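You operate a simulated robot arm through the tools that you are given. There is no shell and no other tool. Be economical: measure what you need, move in short steps, check, and stop when the job is done.

You run a simulated robot arm. Do the job below in one go: nothing can be reset, and whatever is moved stays where it is left.

Task
Try the white gauge on the gauge block, then lay it in the green tray.
Fine: three presses of the blue pump button; one of the release button, and nought showing, before the gauge comes out.
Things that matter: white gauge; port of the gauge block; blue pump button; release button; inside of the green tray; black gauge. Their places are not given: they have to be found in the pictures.

The check looks at the end state, three seconds after you hand in, the way a careful person would. Anything else that was tipped, shoved, dropped, spilled or broken makes it a failure.

Robot
A 7-joint arm with a two-finger parallel gripper, fixed in place. Base frame: the origin is at the foot of the arm, x ahead of it, y to its left, z up; the work surface is at about z = 0.882. Readings come in m, rad, newtons and seconds.
Its first joint turns from -2.897 to 2.897 rad. Payload 4.4 kg.
The TCP is the grasp point between the finger pads, 0.023 m short of the fingertips. In the tool frame z runs along the fingers and y along their closing line. Largest opening 0.094 m; finger width 0.038, thickness 0.01; the body of the gripper, 0.054 by 0.096 m, starts 0.039 m behind the TCP.
Orientation is that of the tool frame in the base frame, as [roll, pitch, yaw] about the fixed x, y, z axes, in that order (R = Rz(yaw) Ry(pitch) Rx(roll)). With the fingers straight down and closing along the base's y, the tool's x points along the base's -x, its y along +y and its z along -z.

Tools
- The arm moves only by the tool apply_moves. Its argument "targets" is one flat list of numbers, 7 for each row, row after row: the closure, from 0 (fully open) to 1 (shut), then the shift along the tool's x, y, z in units of 40 mm (1.0 is 40 mm), then the turn, a rotation vector about the tool's x, y, z in units of 5 degrees (1.0 is 5 degrees). In form: [gripper, tx, ty, tz, rx, ry, rz, gripper, tx, ty, tz, rx, ry, rz, ...]. A call has 1 to 8 rows; each row shifts and turns the commanded pose from where the row before left it, along the tool's axes as they then stand. A call with a number of a shift or a turn outside -1 to 1 is refused whole. Each row takes 0.2 s and may step no farther than 0.05 m and 0.15 rad from the row before; otherwise, or with a gripper value out of range, the whole call is refused. Where a pose cannot be reached the arm comes as near as it can. A force on the tool above 40 N (or 10 N above the force at the start of the call, whichever is more), or a blocked arm, ends the call early, and 0.2 s more pass. Each finger travels about 0.072 m/s and halts on what it meets, pressing with about 34 N; the grip force reading is that of the motor and also rises with nothing between the fingers. The clock runs only during rows and for 0.2 s after the last one: add rows that do not move to give the fingers time. It gives the time, the measured TCP pose, the force on the tool (base axes), the opening and the grip force at its end, in the units of the frame above (readings bear some noise), and new pictures: "views" is both (left out), scene, wrist or none.
- Cameras (640 x 400 px; columns grow to the right, rows downward): "scene" is fixed at [0.2198, -0.4994, 1.4868]; the picture's right is [0.73, -0.68, 0.00], its down [-0.24, -0.26, -0.94] and it looks along [0.64, 0.69, -0.35] (base axes); focal length 316 px, centre (320, 200). "wrist" rides on the gripper at [-0.039, 0, -0.044] in the tool frame; the picture's right is [0.00, -1.00, 0.00], its down [0.97, 0.00, -0.24] and it looks along [0.24, 0.00, 0.97] (tool axes); focal length 218 px, centre (320, 200).
- pixel_to_xyz(camera, pixels): there is no depth. For up to 12 entries [column, row, z] of the newest picture of that camera ("zoom" is the newest enlarged one), the place [x, y] in the base frame at which the ray of that pixel passes the height z, good to about 0.003 m. It takes no simulated time.
- close_up(camera, box): a new picture of the part [left, top, right, bottom] of that camera's present view, enlarged. It takes no simulated time.
- finish_job(): hands the job in; it is judged then, once.

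Work in short steps. Measure before you move; look again where a grasp or a placing could have gone wrong, and mend it. You have 80 turns and 120 pictures in all, those below and enlarged ones among them. Open the gripper and draw the arm clear of the work before you hand the job in, unless the task says otherwise; then end with one line.

The tools are called after "Emit:" as a command line: name --argument value ..., lists and objects as JSON in quotes. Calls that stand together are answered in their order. apply_moves: Moves the arm, as the interface text tells. Its arguments: {"type":"object","properties":{"targets":{"type":"array","items":{"type":"number"}},"views":{"type":"string","enum":["both","scene","wrist","none"]}},"required":["targets"]} The other tools are called the same way: pixel_to_xyz (camera, pixels) gives the place at which the rays of pixels pass given heights; close_up (camera, box) takes an enlarged picture of a part of a camera's view; finish_job () hands the job in.

At the start:

```text
t: 0.0
tool_pos: [0.5969, 0.4521, 1.2017]
tool_rot: [3.141, 0.0, -3.141]
contact_force: [0.1, -0.6, -0.8]
gripper_width: 0.0939
gripper_force: 0.0
```

scene: 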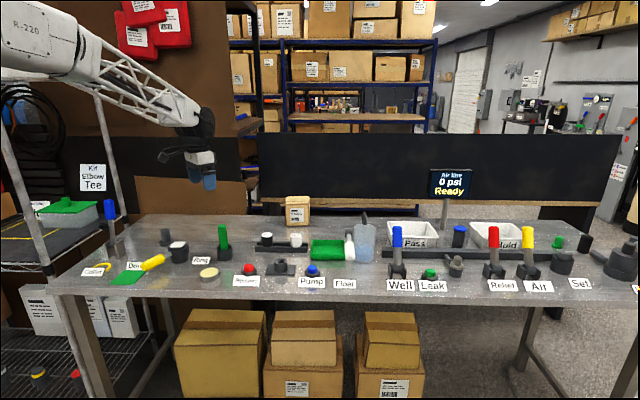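
wrist: 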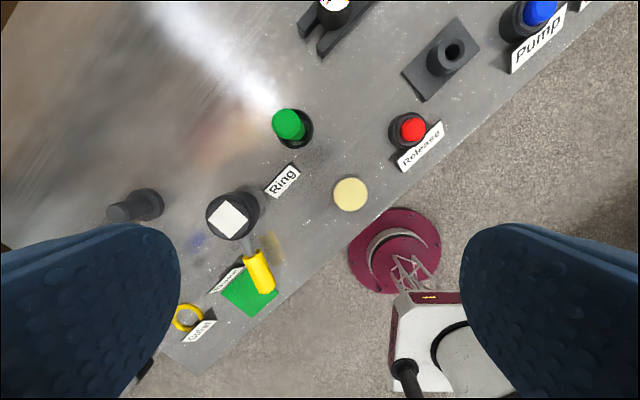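

The scene shows many items on the bench; I enlarge the area with gauges, block and tray (about columns 220-390, rows 200-300) to identify them.

Emit:
close_up --camera "scene" --box '[220, 190, 400, 302]'

Emit:
close_up --camera "scene" --box '[380, 190, 640, 302]'

Emit:
close_up --camera "scene" --box '[80, 190, 260, 302]'

```text
3.56 times, centred on (310, 246) of scene
```

zoom: 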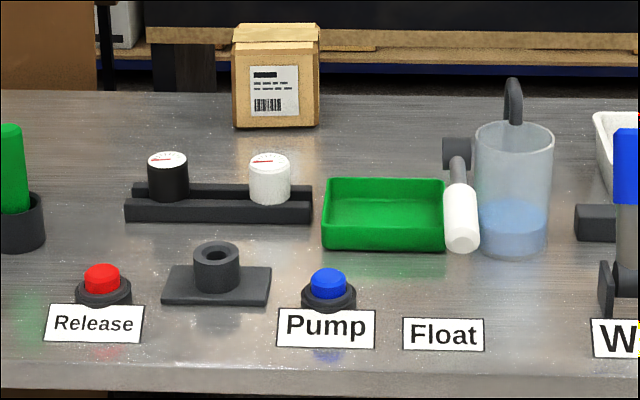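

```text
2.46 times, centred on (510, 246) of scene
```

zoom: 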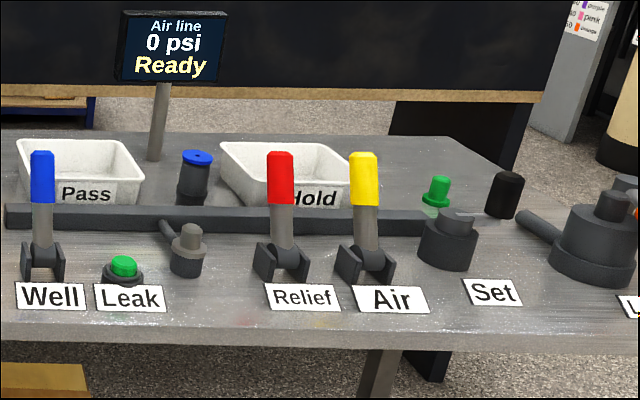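

```text
3.56 times, centred on (170, 246) of scene
```

zoom: 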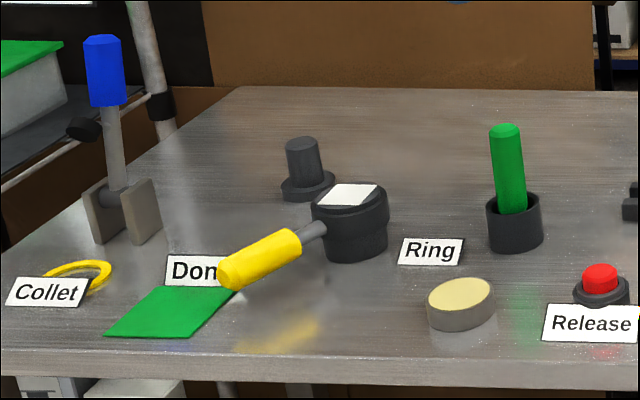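

Scene pixels: white gauge top (296,235), black gauge (267,235), port (280,260), pump (312,268), release (249,266), tray centre (328,250), display (450,183). I get rough positions at guessed heights.

Emit:
pixel_to_xyz --camera "scene" --pixels '[[296, 235, 0.94], [267, 235, 0.94], [280.5, 260.3, 0.92], [312.2, 268.2, 0.92], [248.7, 266, 0.92], [313, 258, 0.89], [344, 260, 0.89], [345, 241, 0.91], [313, 241, 0.91], [255, 252, 0.882], [307, 252, 0.882]]'

Emit:
pixel_to_xyz --camera "wrist" --pixels '[[452, 50, 0.92], [413, 131, 0.92], [540, 10, 0.92], [333, 5, 0.94]]'

```text
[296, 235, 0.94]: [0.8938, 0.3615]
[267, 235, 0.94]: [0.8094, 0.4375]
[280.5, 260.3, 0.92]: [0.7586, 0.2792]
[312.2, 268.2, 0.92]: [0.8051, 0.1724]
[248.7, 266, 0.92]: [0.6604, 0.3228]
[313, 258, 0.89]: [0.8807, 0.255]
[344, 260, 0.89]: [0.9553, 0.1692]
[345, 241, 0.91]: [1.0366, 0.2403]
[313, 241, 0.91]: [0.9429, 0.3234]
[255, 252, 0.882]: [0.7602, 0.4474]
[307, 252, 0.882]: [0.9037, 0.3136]
```

```text
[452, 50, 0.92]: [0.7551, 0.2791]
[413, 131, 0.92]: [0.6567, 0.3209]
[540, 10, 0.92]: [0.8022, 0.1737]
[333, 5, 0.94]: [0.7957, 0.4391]
```

Positions agree between the cameras (port ≈(0.757,0.279), release ≈(0.659,0.322), pump ≈(0.804,0.173)). I move over toward the gauge rack at height for a better look, then begin to turn the tool to line up with the bench (about -45°).

Emit:
apply_moves --targets '[0, -0.8, -0.5, 0.2, 0, 0, 0, 0, -0.8, -0.5, 0.2, 0, 0, 0, 0, -0.8, -0.5, 0.2, 0, 0, 0, 0, -0.8, -0.5, 0.2, 0, 0, 0, 0, -0.8, -0.5, 0.2, 0, 0, 0, 0, 0, 0, 0, 0, 0, -1, 0, 0, 0, 0, 0, 0, -1, 0, 0, 0, 0, 0, 0, -1]' --views "none"

Emit:
apply_moves --targets '[0, 0, 0, 0, 0, 0, -1, 0, 0, 0, 0, 0, 0, -1, 0, 0, 0, 0, 0, 0, -1, 0, 0, 0, 0, 0, 0, -1, 0, 0, 0, 0, 0, 0, -1, 0, 0, 0, 0, 0, 0, -0.8, 0, 0, 0, 0, 0, 0, 0]' --views "both"

```text
t: 1.8
tool_pos: [0.755, 0.3531, 1.1601]
tool_rot: [-3.142, 0.0, -2.878]
contact_force: [-0.1, 0.4, -0.2]
gripper_width: 0.094
gripper_force: 0.1
```

```text
t: 3.4
tool_pos: [0.7557, 0.3525, 1.1612]
tool_rot: [-3.141, 0.001, -2.373]
contact_force: [-0.5, -0.4, 0.6]
gripper_width: 0.0939
gripper_force: 0.0
```

scene: 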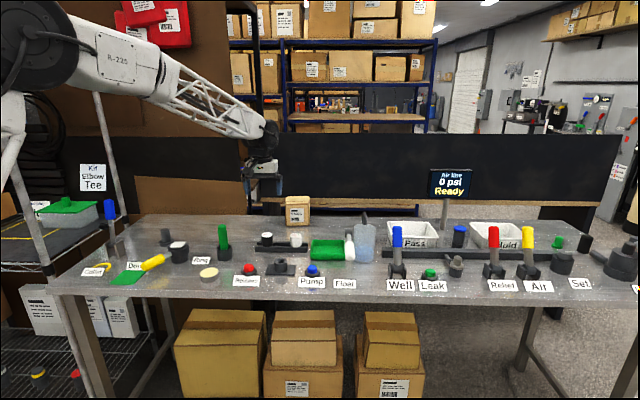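
wrist: 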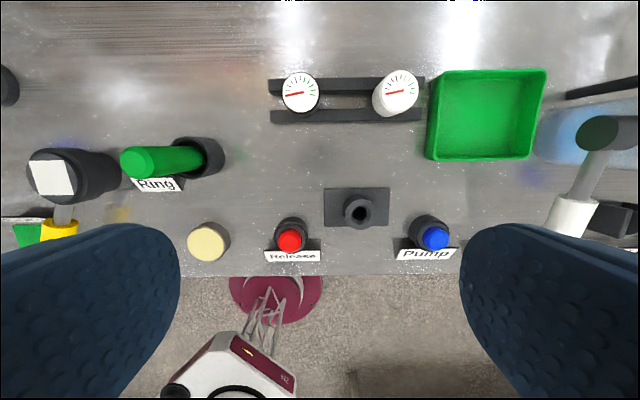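

The wrist view is now aligned with the bench. I enlarge gauges and port.

Emit:
close_up --camera "wrist" --box '[250, 50, 450, 175]'

Emit:
pixel_to_xyz --camera "wrist" --pixels '[[398, 90, 0.95], [398, 90, 0.93], [300, 92, 0.95], [359, 211, 0.92], [359, 211, 0.91], [435, 238, 0.91], [289, 239, 0.91], [429, 160, 0.9], [532, 158, 0.9], [545, 70, 0.91], [438, 71, 0.91]]'

Emit:
close_up --camera "wrist" --box '[250, 175, 470, 312]'

Emit:
close_up --camera "scene" --box '[240, 220, 330, 276]'

```text
3.20 times, centred on (350, 112) of wrist
```

zoom: 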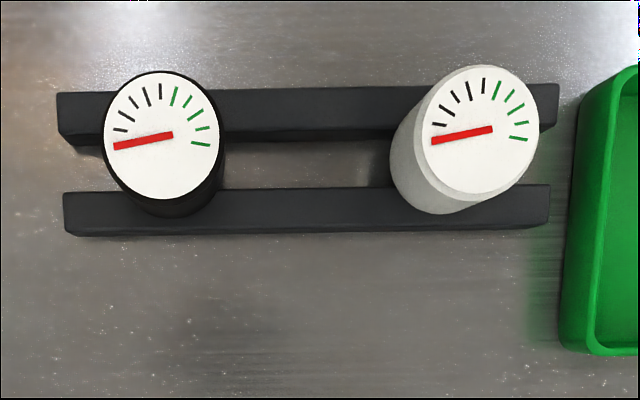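

```text
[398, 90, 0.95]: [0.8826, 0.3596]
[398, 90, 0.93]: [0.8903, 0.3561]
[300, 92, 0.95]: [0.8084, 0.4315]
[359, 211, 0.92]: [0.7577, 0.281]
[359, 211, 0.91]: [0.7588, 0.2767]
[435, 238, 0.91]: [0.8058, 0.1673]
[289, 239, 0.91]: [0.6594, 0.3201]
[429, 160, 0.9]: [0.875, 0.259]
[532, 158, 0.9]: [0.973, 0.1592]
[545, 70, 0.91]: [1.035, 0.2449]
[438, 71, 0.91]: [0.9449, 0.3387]
```

```text
2.91 times, centred on (360, 244) of wrist
```

zoom: 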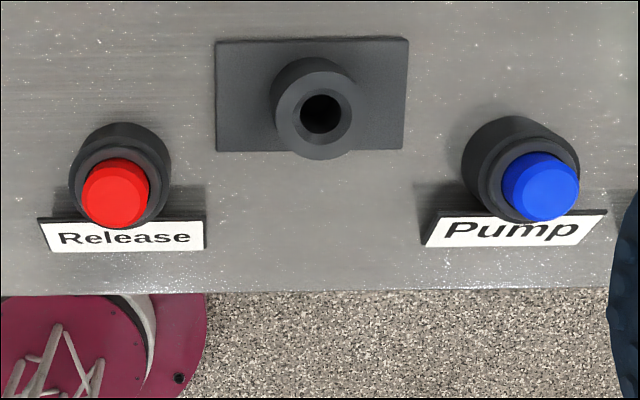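

```text
7.11 times, centred on (285, 248) of scene
```

zoom: 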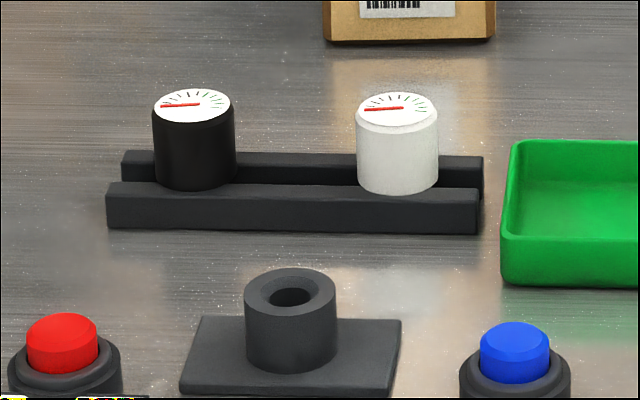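

Gauge ≈44 mm diameter, head resting on rails, top about z 0.945. I move the TCP over the white gauge at z≈1.08 and look again.

Emit:
apply_moves --targets '[0, -0.612, -0.535, 0.5, 0, 0, 0, 0, -0.612, -0.535, 0.5, 0, 0, 0, 0, -0.612, -0.535, 0.5, 0, 0, 0, 0, -0.612, -0.535, 0.5, 0, 0, 0, 0, 0, 0, 0, 0, 0, 0]' --views "both"

```text
t: 4.6
tool_pos: [0.8849, 0.3585, 1.0805]
tool_rot: [3.14, -0.001, -2.373]
contact_force: [-0.4, 0.1, 0.7]
gripper_width: 0.0941
gripper_force: 0.1
```

scene: 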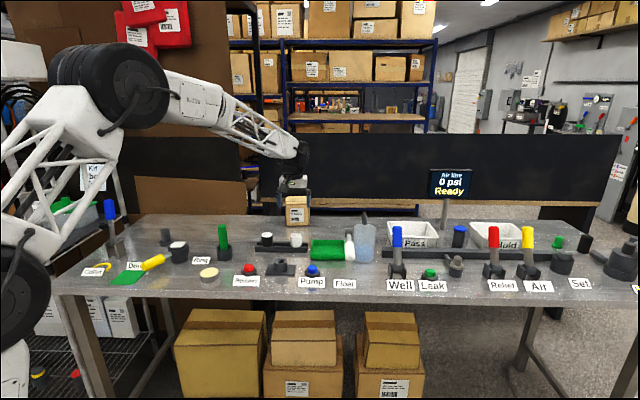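
wrist: 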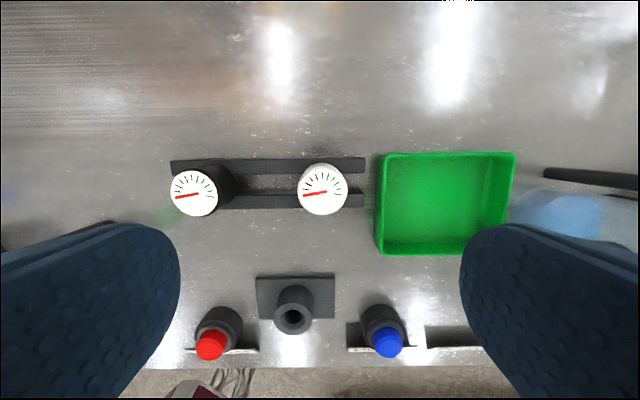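

White gauge top appears at about (323,189). I enlarge it to measure it finely, along with the black gauge and tray rim.

Emit:
close_up --camera "wrist" --box '[240, 130, 400, 230]'

Emit:
pixel_to_xyz --camera "wrist" --pixels '[[323, 189, 0.945], [299, 189, 0.945], [347.5, 189, 0.945], [386, 155, 0.91], [376, 252, 0.91], [515, 153, 0.91], [398, 245, 0.885], [292, 319, 0.92], [365, 158, 0.9]]'

Emit:
pixel_to_xyz --camera "scene" --pixels '[[295.8, 235.6, 0.94], [295.8, 235.6, 0.95], [281.2, 261.5, 0.92], [281.2, 261.5, 0.93]]'

```text
4.00 times, centred on (320, 180) of wrist
```

zoom: 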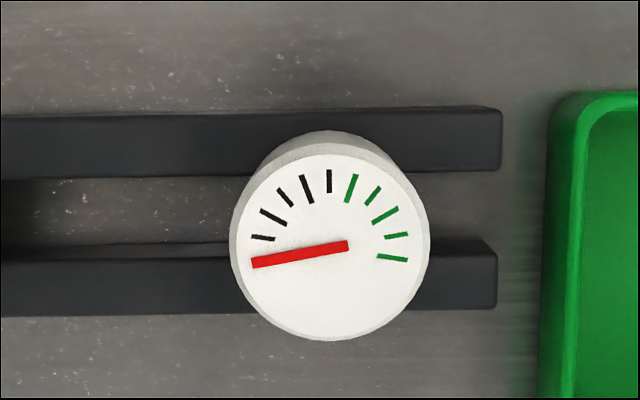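

```text
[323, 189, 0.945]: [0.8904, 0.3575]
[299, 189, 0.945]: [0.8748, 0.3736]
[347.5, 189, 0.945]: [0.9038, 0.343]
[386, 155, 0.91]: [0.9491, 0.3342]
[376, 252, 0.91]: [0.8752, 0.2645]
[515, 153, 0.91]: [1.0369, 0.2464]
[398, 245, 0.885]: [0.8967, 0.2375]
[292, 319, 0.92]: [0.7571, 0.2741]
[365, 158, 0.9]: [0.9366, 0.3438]
```

```text
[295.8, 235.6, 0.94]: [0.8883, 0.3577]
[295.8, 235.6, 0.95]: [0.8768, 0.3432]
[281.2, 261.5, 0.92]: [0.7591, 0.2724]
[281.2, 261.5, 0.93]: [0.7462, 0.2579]
```

Gauge centre ≈(0.889,0.357), top z≈0.94. I correct laterally, narrow the opening to ~60 mm to clear the tray, descend partway and check.

Emit:
apply_moves --targets '[0.34, -0.05, -0.1, 0.8, 0, 0, 0, 0.34, 0, 0, 0.8, 0, 0, 0, 0.34, 0, 0, 0.6, 0, 0, 0, 0.34, 0, 0, 0, 0, 0, 0]' --views "both"

```text
t: 5.6
tool_pos: [0.8919, 0.3576, 0.9921]
tool_rot: [-3.141, 0.002, -2.373]
contact_force: [-0.3, 0.0, 1.1]
gripper_width: 0.0619
gripper_force: 0.0
```

scene: 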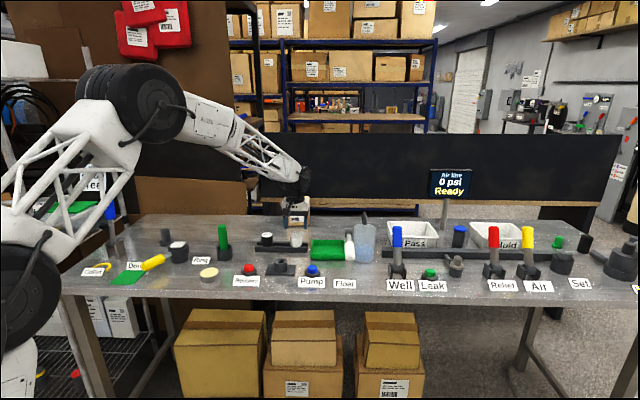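
wrist: 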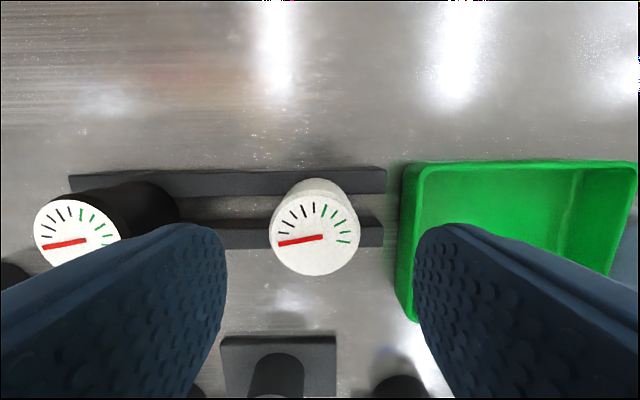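

Gauge top is at (314,232), 3 mm left of the finger midline; shift that and descend to z≈0.935, then close.

Emit:
apply_moves --targets '[0.34, 0, 0.07, 0.5, 0, 0, 0, 0.34, 0, 0, 0.5, 0, 0, 0, 0.34, 0, 0, 0.43, 0, 0, 0, 0.34, 0, 0, 0, 0, 0, 0]' --views "both"

```text
t: 6.6
tool_pos: [0.8889, 0.3602, 0.9354]
tool_rot: [3.141, -0.001, -2.373]
contact_force: [0.0, -0.7, -0.2]
gripper_width: 0.062
gripper_force: 0.1
```

scene: 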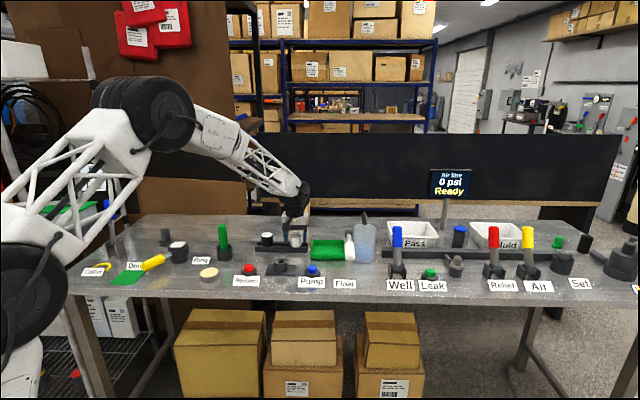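
wrist: 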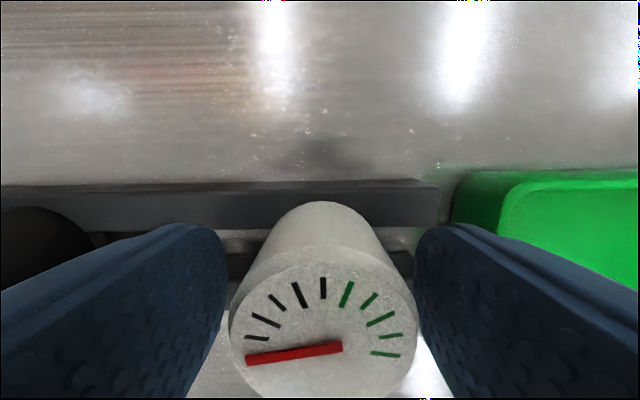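

Gauge is centred between the fingers (column ~322). Close on it and hold.

Emit:
apply_moves --targets '[0.7, 0, 0, 0, 0, 0, 0, 1, 0, 0, 0, 0, 0, 0, 1, 0, 0, 0, 0, 0, 0]' --views "none"

Emit:
apply_moves --targets '[1, 0, 0, -0.5, 0, 0, 0, 1, 0, 0, -0.8, 0, 0, 0, 1, 0, 0, -0.8, 0, 0, 0, 1, 0, 0, -0.6, 0, 0, 0]' --views "both"

```text
t: 7.4
tool_pos: [0.889, 0.3596, 0.9354]
tool_rot: [3.141, 0.0, -2.373]
contact_force: [-1.3, 0.0, -0.3]
gripper_width: 0.043
gripper_force: 33.5
```

```text
t: 8.4
tool_pos: [0.8876, 0.3604, 1.0415]
tool_rot: [3.141, -0.001, -2.374]
contact_force: [-0.7, -0.3, 0.3]
gripper_width: 0.0002
gripper_force: 34.1
```

scene: 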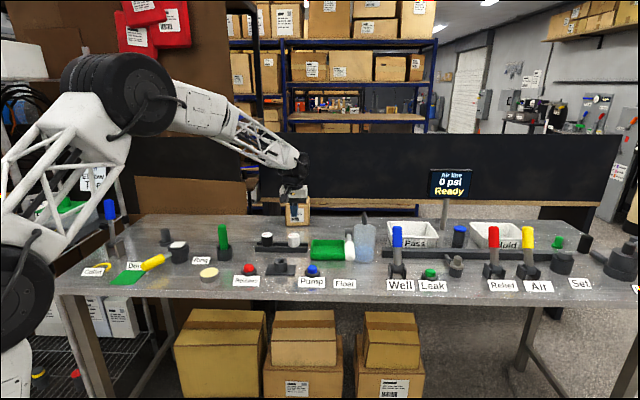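
wrist: 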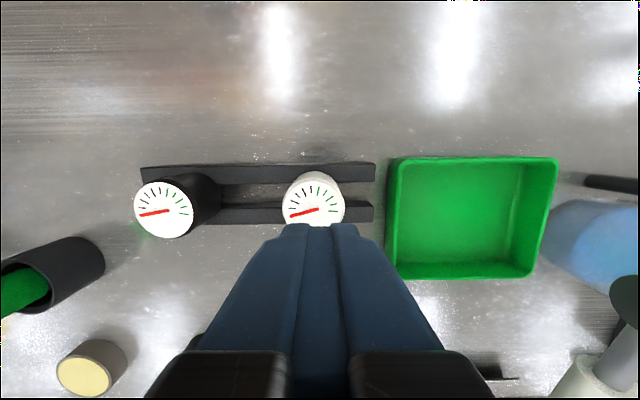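

The fingers are shut (0.0002) and the gauge stayed in the rack: it slipped out. I look closely at it to see why.

Emit:
close_up --camera "wrist" --box '[240, 140, 400, 240]'

Emit:
close_up --camera "scene" --box '[240, 220, 330, 276]'

Emit:
pixel_to_xyz --camera "wrist" --pixels '[[315, 205, 0.94], [168, 209, 0.94]]'

```text
4.00 times, centred on (320, 190) of wrist
```

zoom: 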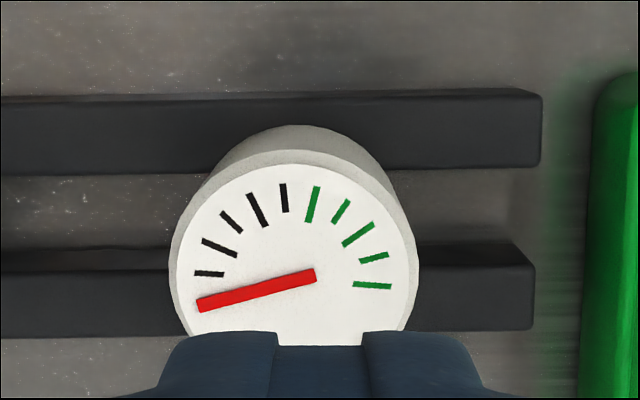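

```text
7.11 times, centred on (285, 248) of scene
```

zoom: 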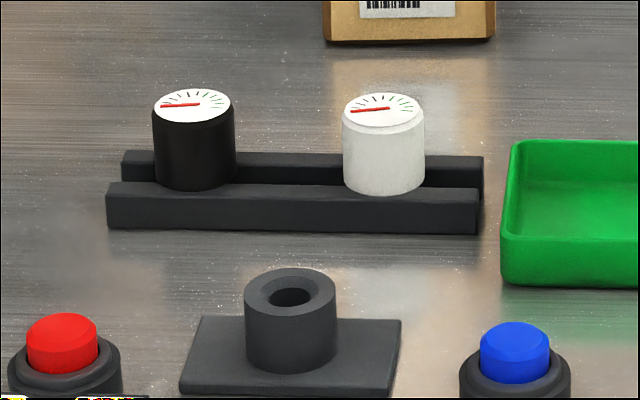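

```text
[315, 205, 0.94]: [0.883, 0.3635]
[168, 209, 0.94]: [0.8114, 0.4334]
```

The gauge slid ~7 mm along the rack but stands upright, so the grip slipped on lifting. I reopen, shift 4.6 mm toward it, and go down a bit lower for a deeper grip.

Emit:
apply_moves --targets '[0.34, 0, 0.115, 0, 0, 0, 0, 0.34, 0, 0, 0, 0, 0, 0, 0.34, 0, 0, 0, 0, 0, 0, 0.34, 0, 0, 0.8, 0, 0, 0, 0.34, 0, 0, 0.8, 0, 0, 0, 0.34, 0, 0, 0.8, 0, 0, 0, 0.34, 0, 0, 0.38, 0, 0, 0, 0.34, 0, 0, 0, 0, 0, 0]' --views "both"

```text
t: 10.2
tool_pos: [0.8842, 0.3641, 0.9313]
tool_rot: [3.141, 0.0, -2.373]
contact_force: [0.1, 0.3, 0.4]
gripper_width: 0.0617
gripper_force: 0.1
```

scene: 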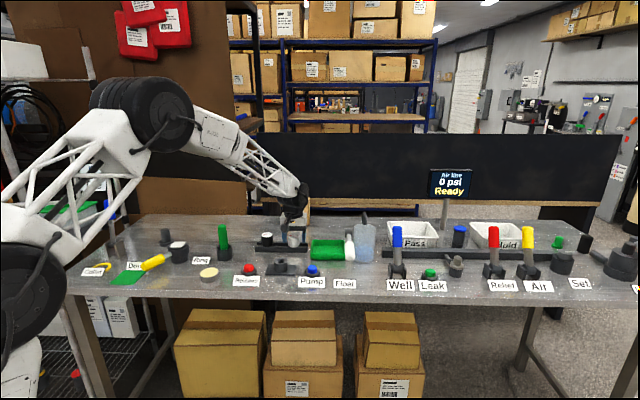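
wrist: 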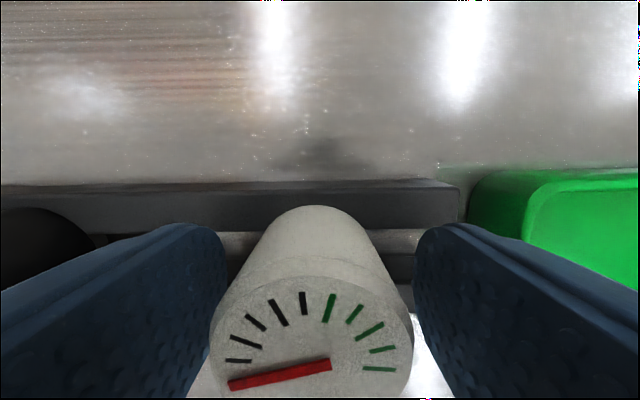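

Gauge column ≈311, about 2 mm left; I nudge 2 mm, close for longer, then lift just 4 mm to test.

Emit:
apply_moves --targets '[0.34, 0, 0.05, 0.03, 0, 0, 0, 0.45, 0, 0, 0, 0, 0, 0, 0.6, 0, 0, 0, 0, 0, 0, 1, 0, 0, 0, 0, 0, 0, 1, 0, 0, 0, 0, 0, 0, 1, 0, 0, 0, 0, 0, 0, 1, 0, 0, 0, 0, 0, 0]' --views "wrist"

Emit:
apply_moves --targets '[1, 0, 0, -0.05, 0, 0, 0, 1, 0, 0, -0.05, 0, 0, 0]' --views "wrist"

```text
t: 11.8
tool_pos: [0.8823, 0.3642, 0.9309]
tool_rot: [3.141, -0.001, -2.374]
contact_force: [-0.2, -0.2, -0.1]
gripper_width: 0.0426
gripper_force: 34.1
```

wrist: 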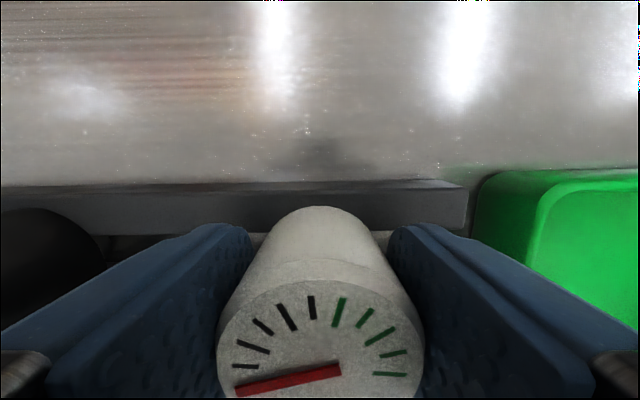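

```text
t: 12.4
tool_pos: [0.8825, 0.3648, 0.9354]
tool_rot: [-3.142, 0.001, -2.374]
contact_force: [0.5, -0.3, -1.4]
gripper_width: 0.0428
gripper_force: 34.1
```

wrist: 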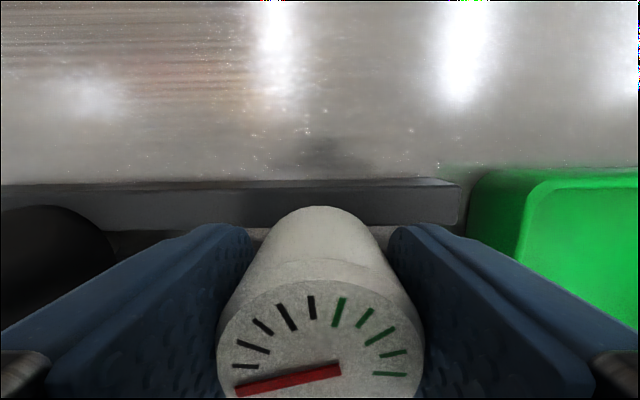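

The gauge stays fixed in the gripper's view while the rack drops away, so it is lifting. I continue slowly.

Emit:
apply_moves --targets '[1, 0, 0, -0.1, 0, 0, 0, 1, 0, 0, -0.15, 0, 0, 0, 1, 0, 0, -0.15, 0, 0, 0, 1, 0, 0, -0.2, 0, 0, 0, 1, 0, 0, -0.2, 0, 0, 0, 1, 0, 0, -0.25, 0, 0, 0, 1, 0, 0, -0.25, 0, 0, 0, 1, 0, 0, -0.15, 0, 0, 0]' --views "both"

```text
t: 14.2
tool_pos: [0.8822, 0.3652, 0.9941]
tool_rot: [3.141, -0.001, -2.373]
contact_force: [0.0, 0.4, -1.0]
gripper_width: 0.0426
gripper_force: 33.8
```

scene: 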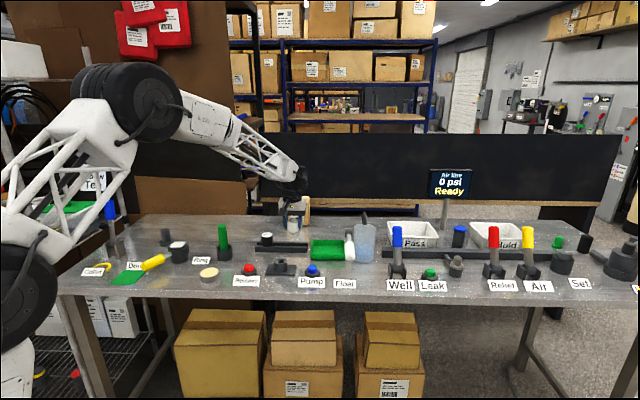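
wrist: 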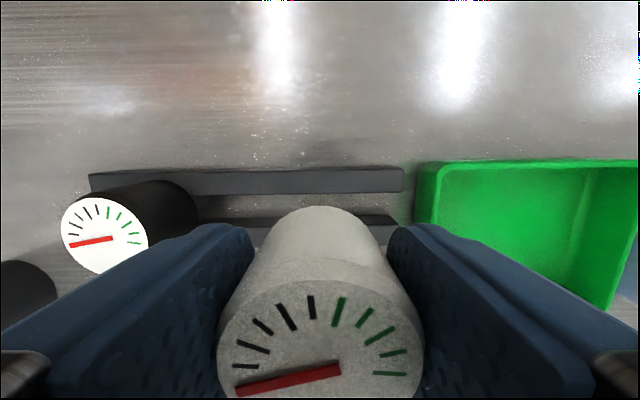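

Held firmly this time. I look at the lifted gauge in the scene to see its stem.

Emit:
close_up --camera "scene" --box '[255, 190, 335, 240]'

Emit:
close_up --camera "scene" --box '[240, 235, 330, 291]'

```text
8.00 times, centred on (295, 215) of scene
```

zoom: 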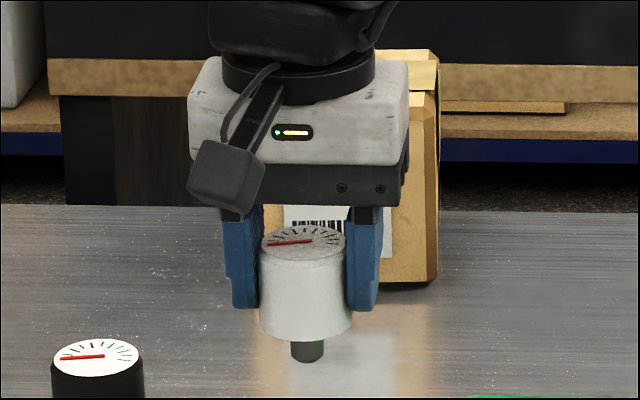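

```text
7.11 times, centred on (285, 263) of scene
```

zoom: 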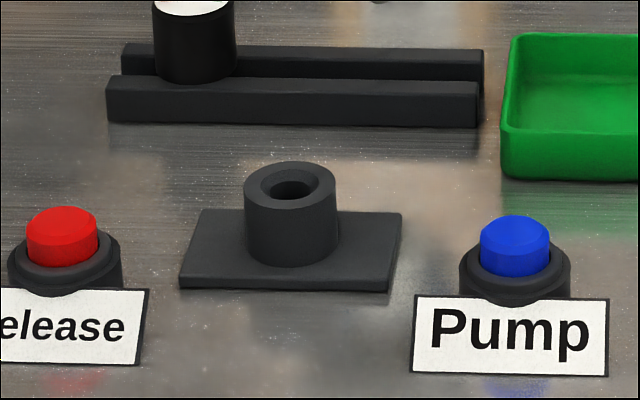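

Stem ≈16 mm dia and ~15 mm long; port hole ≈21 mm with a chamfer. I carry the gauge up and back so that the port comes into clear view ahead of the gauge.

Emit:
apply_moves --targets '[1, 0.3, 0, -0.5, 0, 0, 0, 1, 0.6, 0.1, -0.4, 0, 0, 0, 1, 0.8, 0.1, -0.2, 0, 0, 0, 1, 0.8, 0.1, 0, 0, 0, 0, 1, 0.8, 0.1, 0, 0, 0, 0, 1, 0.8, 0.1, 0, 0, 0, 0, 1, 0.7, 0.06, 0, 0, 0, 0, 1, 0.4, 0, 0, 0, 0, 0]' --views "wrist"

```text
t: 16.0
tool_pos: [0.7196, 0.2349, 1.0378]
tool_rot: [3.142, 0.0, -2.372]
contact_force: [1.5, 0.4, 0.0]
gripper_width: 0.0424
gripper_force: 34.3
```

wrist: 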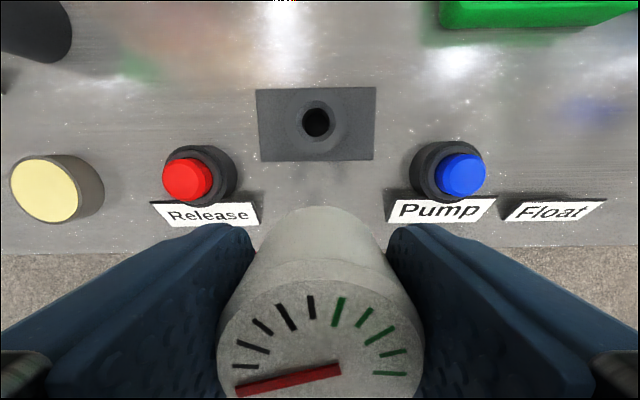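

The port hole shows at about (316,122). I enlarge it for precision.

Emit:
close_up --camera "wrist" --box '[240, 70, 400, 170]'

Emit:
pixel_to_xyz --camera "wrist" --pixels '[[316, 122, 0.918], [316, 122, 0.885], [463, 176, 0.91], [187, 180, 0.91]]'

```text
4.00 times, centred on (320, 120) of wrist
```

zoom: 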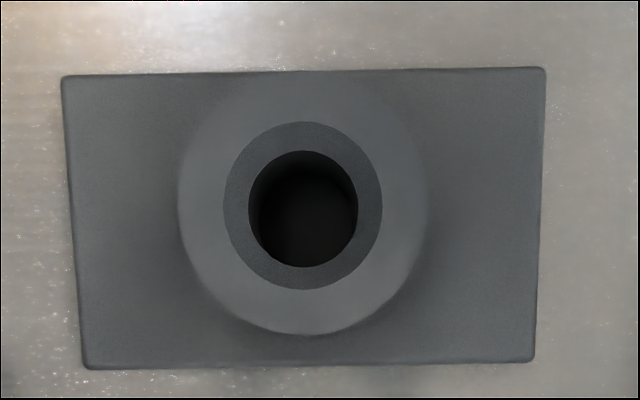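

```text
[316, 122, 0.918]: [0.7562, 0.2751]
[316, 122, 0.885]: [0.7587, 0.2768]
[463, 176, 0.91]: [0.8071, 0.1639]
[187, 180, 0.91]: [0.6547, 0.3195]
```

Port offset in tool frame ≈(-55, +3) mm. I move over it and lower to z≈0.98, just above entry, and check.

Emit:
apply_moves --targets '[1, -0.7, 0.04, 0, 0, 0, 0, 1, -0.675, 0.035, 0, 0, 0, 0, 1, 0, 0, 0.5, 0, 0, 0, 1, 0, 0, 0.5, 0, 0, 0, 1, 0, 0, 0.4, 0, 0, 0, 1, 0, 0, 0, 0, 0, 0]' --views "both"

Emit:
close_up --camera "scene" --box '[240, 226, 330, 282]'

```text
t: 17.4
tool_pos: [0.7549, 0.2746, 0.9814]
tool_rot: [3.141, 0.001, -2.372]
contact_force: [0.0, 1.1, 0.4]
gripper_width: 0.0423
gripper_force: 34.3
```

scene: 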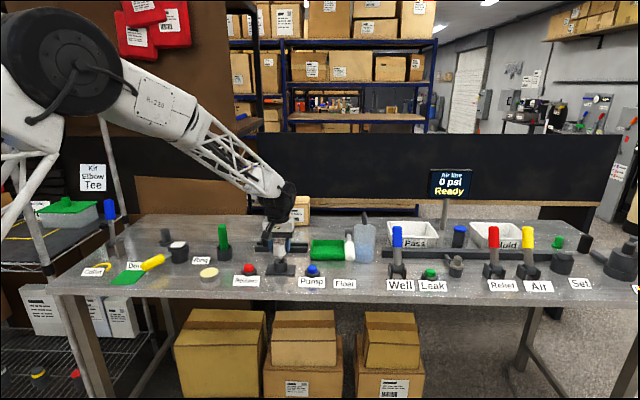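
wrist: 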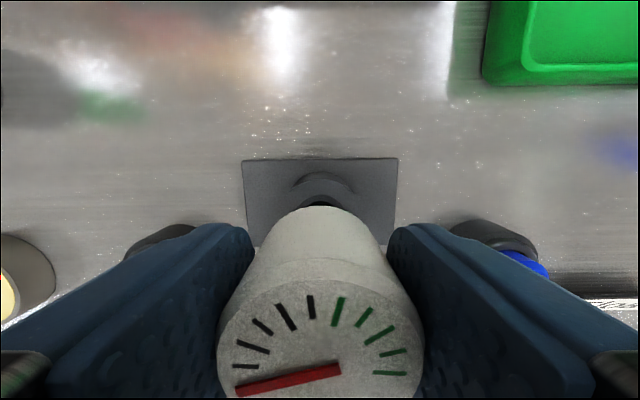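

```text
7.11 times, centred on (285, 254) of scene
```

zoom: 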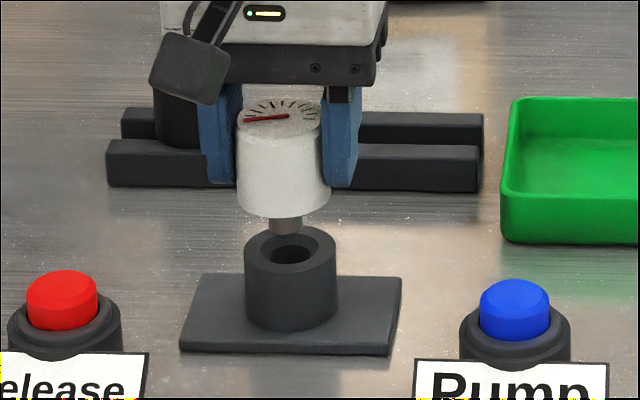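

In the scene, the stem sits about 2 mm to the left of the hole; I zoom the wrist view to measure the fore-aft offset too.

Emit:
close_up --camera "wrist" --box '[260, 150, 388, 230]'

```text
5.00 times, centred on (324, 190) of wrist
```

zoom: 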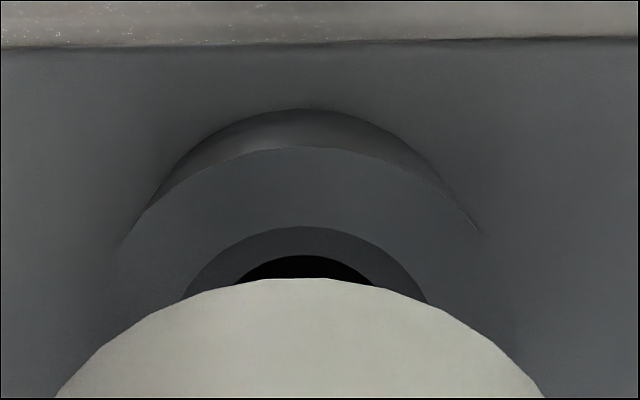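

Wrist view says fore-aft is aligned within 1 mm and laterally within 1 mm; scene disagrees slightly, so I take a closer scene look.

Emit:
close_up --camera "scene" --box '[264, 245, 296, 265]'

```text
16.00 times, centred on (280, 255) of scene
```

zoom: 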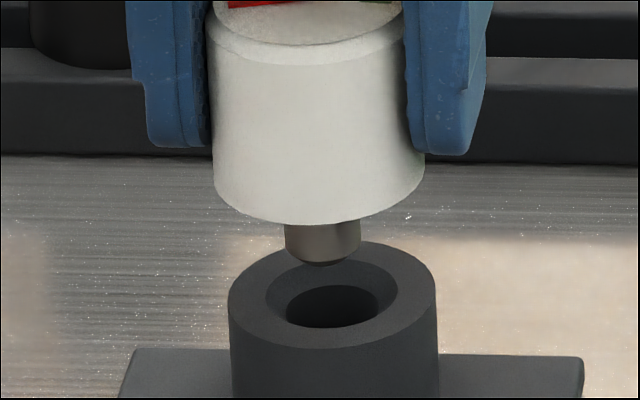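

Offset is only ~1 mm. I nudge 0.8 mm and lower slowly, watching force.

Emit:
apply_moves --targets '[1, 0, -0.02, 0.15, 0, 0, 0, 1, 0, 0, 0.15, 0, 0, 0, 1, 0, 0, 0.15, 0, 0, 0, 1, 0, 0, 0.1, 0, 0, 0, 1, 0, 0, 0.1, 0, 0, 0, 1, 0, 0, 0, 0, 0, 0]' --views "wrist"

Emit:
close_up --camera "scene" --box '[256, 240, 304, 270]'

```text
t: 18.8
tool_pos: [0.757, 0.276, 0.9562]
tool_rot: [3.141, 0.0, -2.374]
contact_force: [5.4, 5.0, -1.1]
gripper_width: 0.0426
gripper_force: 34.0
```

wrist: 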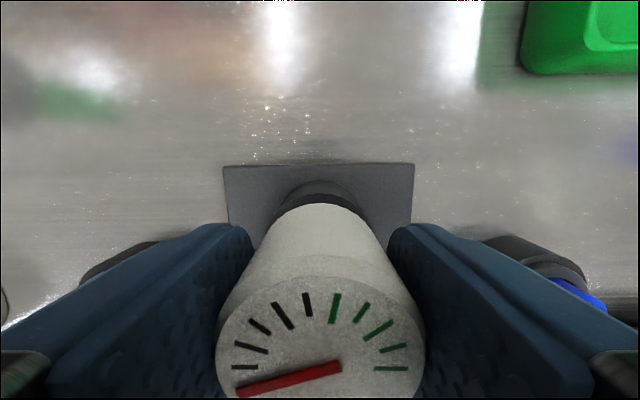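

```text
13.33 times, centred on (280, 255) of scene
```

zoom: 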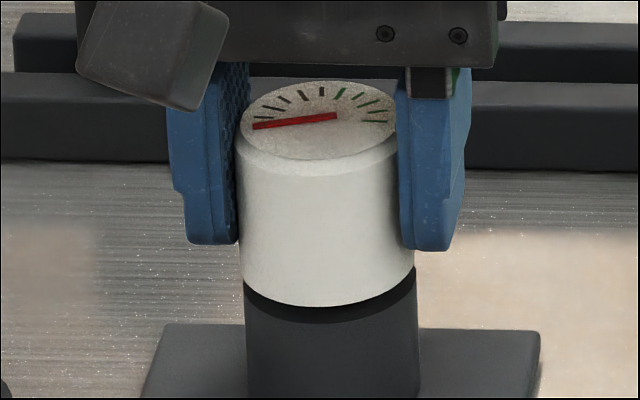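

Stem has entered; a side force of ~7 N in the +v direction says I should move slightly that way (tool -x). I ease 1.5 mm and continue down.

Emit:
apply_moves --targets '[1, -0.04, 0, 0, 0, 0, 0, 1, 0, 0, 0.06, 0, 0, 0, 1, 0, 0, 0.06, 0, 0, 0, 1, 0, 0, 0, 0, 0, 0]' --views "none"

Emit:
close_up --camera "scene" --box '[256, 240, 304, 270]'

```text
t: 19.8
tool_pos: [0.7581, 0.2761, 0.9501]
tool_rot: [3.14, 0.001, -2.374]
contact_force: [0.5, -0.2, -1.4]
gripper_width: 0.0427
gripper_force: 33.3
```

```text
13.33 times, centred on (280, 255) of scene
```

zoom: 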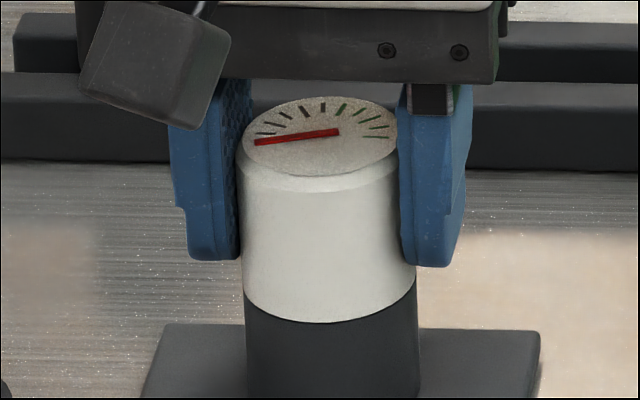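

No gap remains and side force is gone. One tiny further push, then release to ~62 mm opening.

Emit:
apply_moves --targets '[1, 0, 0, 0.04, 0, 0, 0, 1, 0, 0, 0, 0, 0, 0]' --views "none"

Emit:
apply_moves --targets '[0.34, 0, 0, 0, 0, 0, 0, 0.34, 0, 0, 0, 0, 0, 0, 0.34, 0, 0, 0, 0, 0, 0, 0.34, 0, 0, -0.4, 0, 0, 0, 0.34, 0, 0, -0.8, 0, 0, 0, 0.34, 0, 0, -0.8, 0, 0, 0, 0.34, 0, 0, -0.5, 0, 0, 0]' --views "both"

Emit:
close_up --camera "scene" --box '[240, 226, 330, 282]'

```text
t: 20.4
tool_pos: [0.758, 0.276, 0.9503]
tool_rot: [3.141, 0.0, -2.373]
contact_force: [-1.8, 2.2, 7.9]
gripper_width: 0.0425
gripper_force: 33.9
```

```text
t: 22.0
tool_pos: [0.7575, 0.2758, 1.0488]
tool_rot: [3.141, 0.0, -2.374]
contact_force: [0.0, -0.2, 0.3]
gripper_width: 0.062
gripper_force: 0.0
```

scene: 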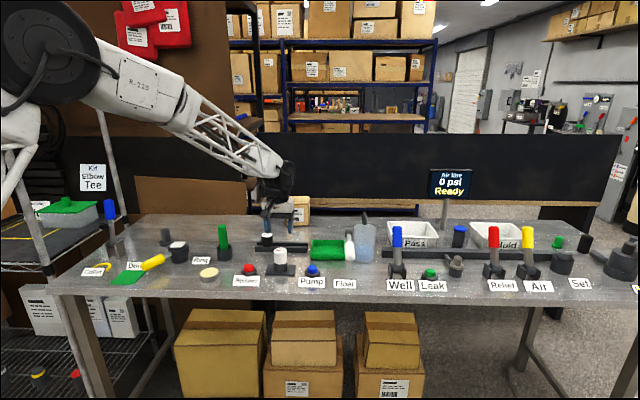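
wrist: 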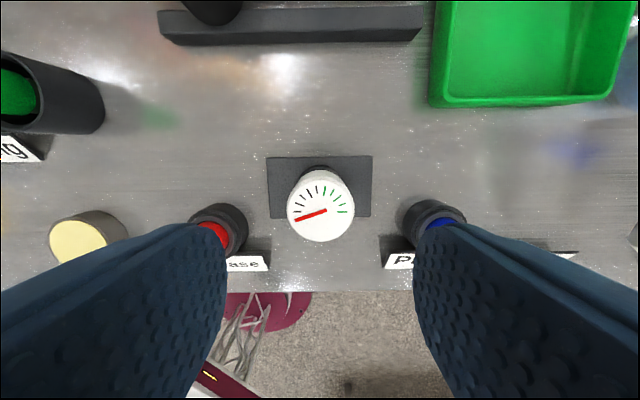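

```text
7.11 times, centred on (285, 254) of scene
```

zoom: 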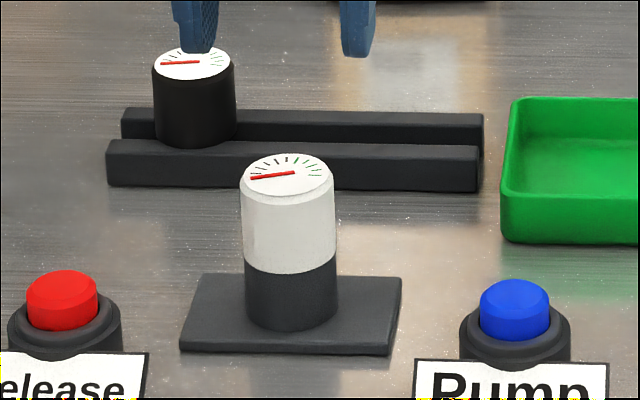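

The gauge is seated upright and the pointer/display at 0. I close the gripper and move over the pump button ≈(0.805,0.170).

Emit:
apply_moves --targets '[1, 0.246, -0.682, 0, 0, 0, 0, 1, 0.246, -0.682, 0, 0, 0, 0, 1, 0.246, -0.682, 0, 0, 0, 0, 1, 0.246, -0.682, 0, 0, 0, 0, 1, 0, 0, 0, 0, 0, 0]' --views "both"

Emit:
close_up --camera "scene" --box '[270, 226, 360, 282]'

```text
t: 23.2
tool_pos: [0.8039, 0.17, 1.0491]
tool_rot: [-3.141, 0.001, -2.373]
contact_force: [0.4, -0.1, 0.2]
gripper_width: 0.0
gripper_force: 33.8
```

scene: 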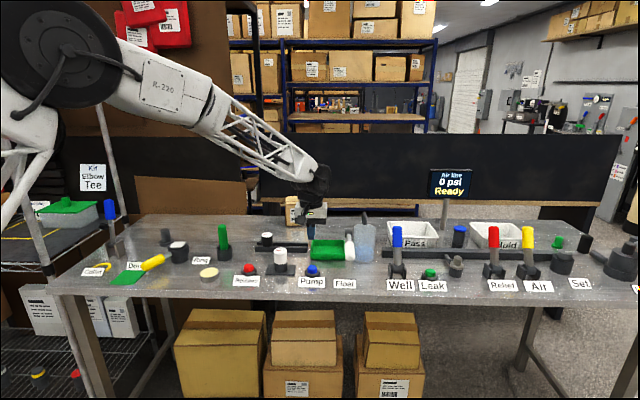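
wrist: 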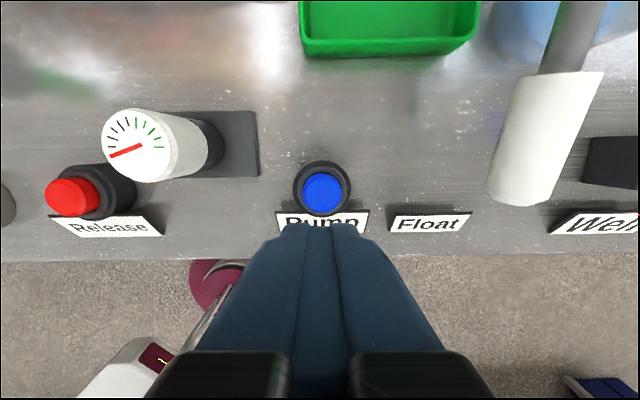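

```text
7.11 times, centred on (315, 254) of scene
```

zoom: 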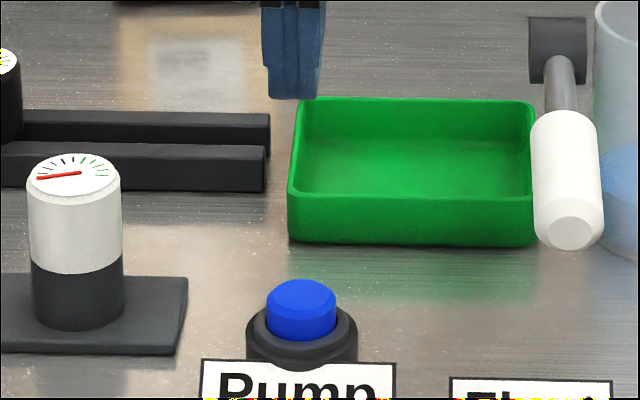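

Button centre (322,193) is right on the tool axis. I descend to just above the button (tips ≈ 0.932).

Emit:
apply_moves --targets '[1, 0, 0, 0.8, 0, 0, 0, 1, 0, 0, 0.8, 0, 0, 0, 1, 0, 0, 0.75, 0, 0, 0, 1, 0, 0, 0, 0, 0, 0]' --views "none"

Emit:
close_up --camera "scene" --box '[280, 240, 344, 280]'

```text
t: 24.2
tool_pos: [0.8045, 0.1701, 0.956]
tool_rot: [-3.141, 0.0, -2.375]
contact_force: [-0.2, 0.8, -0.2]
gripper_width: 0.0001
gripper_force: 34.5
```

```text
10.00 times, centred on (312, 260) of scene
```

zoom: 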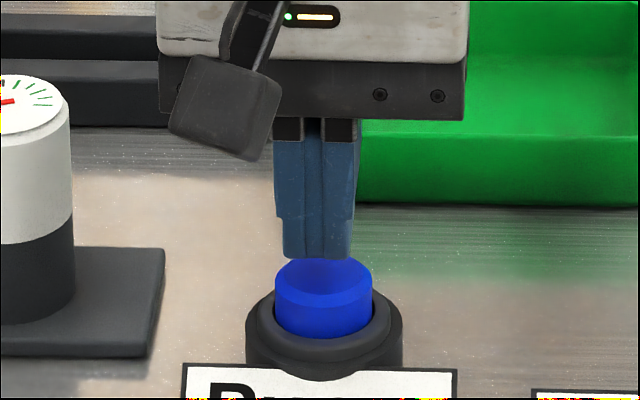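

Tips hover ~8 mm above the button. I press down slowly: 5 rows of 3 mm, reading force and display.

Emit:
apply_moves --targets '[1, 0, 0, 0.1, 0, 0, 0, 1, 0, 0, 0.1, 0, 0, 0, 1, 0, 0, 0.1, 0, 0, 0, 1, 0, 0, 0.05, 0, 0, 0, 1, 0, 0, 0, 0, 0, 0]' --views "none"

Emit:
close_up --camera "scene" --box '[280, 150, 488, 280]'

```text
t: 25.4
tool_pos: [0.8045, 0.1718, 0.9412]
tool_rot: [-3.14, 0.0, -2.375]
contact_force: [-1.4, 0.2, 1.4]
gripper_width: 0.0002
gripper_force: 33.9
```

```text
3.08 times, centred on (384, 215) of scene
```

zoom: 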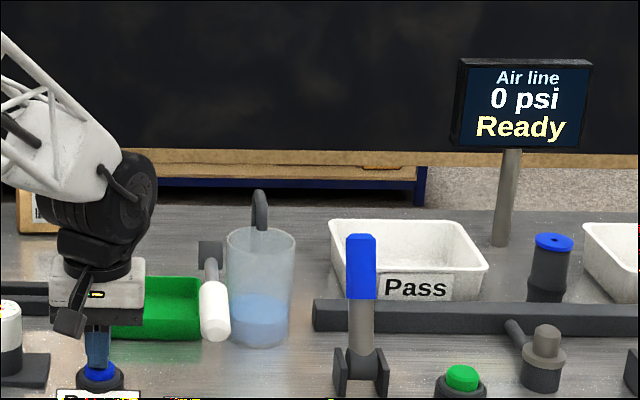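

Near contact (z 0.941, force ~1 N), display 0. Press a few mm more.

Emit:
apply_moves --targets '[1, 0, 0, 0.05, 0, 0, 0, 1, 0, 0, 0.05, 0, 0, 0, 1, 0, 0, 0, 0, 0, 0]' --views "none"

Emit:
close_up --camera "scene" --box '[256, 150, 480, 290]'

```text
t: 26.2
tool_pos: [0.8064, 0.1711, 0.9385]
tool_rot: [-3.141, 0.002, -2.375]
contact_force: [-3.6, 1.7, 16.9]
gripper_width: 0.0
gripper_force: 34.3
```

```text
2.86 times, centred on (368, 220) of scene
```

zoom: 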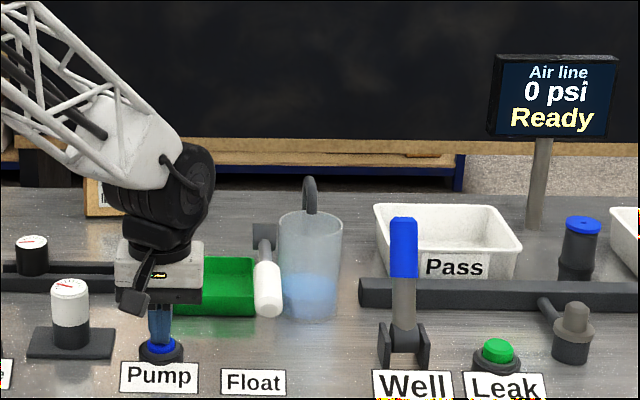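

Force 17 N, button resisting; I check the gauge dial and press 2 mm more.

Emit:
apply_moves --targets '[1, 0, 0, 0.05, 0, 0, 0, 1, 0, 0, 0, 0, 0, 0]' --views "none"

Emit:
close_up --camera "scene" --box '[256, 230, 352, 290]'

```text
t: 26.8
tool_pos: [0.8063, 0.1703, 0.9365]
tool_rot: [-3.138, 0.002, -2.374]
contact_force: [-1.9, -5.9, 33.7]
gripper_width: 0.0
gripper_force: 33.5
```

```text
6.67 times, centred on (304, 260) of scene
```

zoom: 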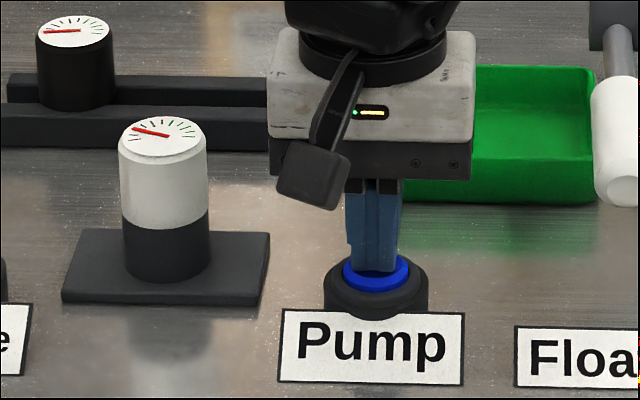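

The white gauge's needle has risen: press one registered at z≈0.9365. I lift 16 mm to let the button rise and check.

Emit:
apply_moves --targets '[1, 0, 0, -0.1, 0, 0, 0, 1, 0, 0, -0.15, 0, 0, 0, 1, 0, 0, -0.15, 0, 0, 0, 1, 0, 0, 0, 0, 0, 0]' --views "none"

Emit:
close_up --camera "scene" --box '[256, 230, 352, 290]'

```text
t: 27.8
tool_pos: [0.8067, 0.1721, 0.9509]
tool_rot: [3.141, -0.001, -2.373]
contact_force: [0.5, -0.3, 0.6]
gripper_width: 0.0
gripper_force: 34.0
```

```text
6.67 times, centred on (304, 260) of scene
```

zoom: 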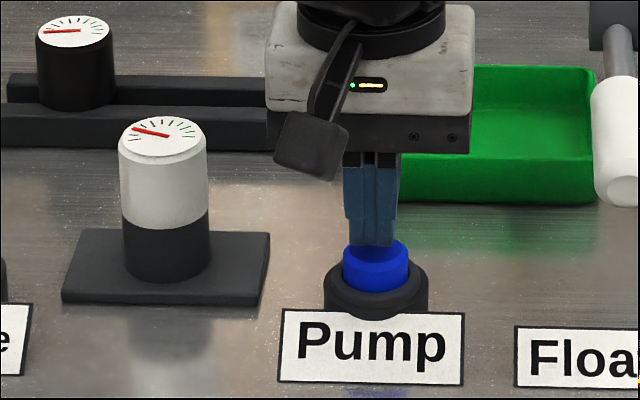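

Button back up, needle holds at the first step. Second press to the same depth and back up.

Emit:
apply_moves --targets '[1, 0, 0, 0.15, 0, 0, 0, 1, 0, 0, 0.1, 0, 0, 0, 1, 0, 0, 0.1, 0, 0, 0, 1, 0, 0, 0.05, 0, 0, 0, 1, 0, 0, 0, 0, 0, 0]' --views "none"

Emit:
close_up --camera "scene" --box '[256, 230, 352, 290]'

```text
t: 29.0
tool_pos: [0.807, 0.1703, 0.9371]
tool_rot: [-3.139, 0.0, -2.373]
contact_force: [-10.2, 0.3, 34.9]
gripper_width: 0.0001
gripper_force: 34.4
```

```text
6.67 times, centred on (304, 260) of scene
```

zoom: 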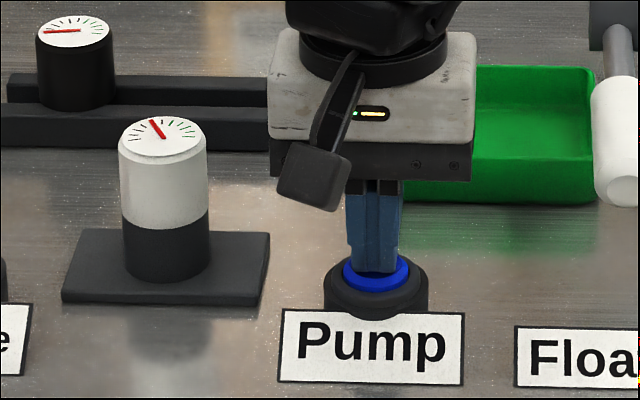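

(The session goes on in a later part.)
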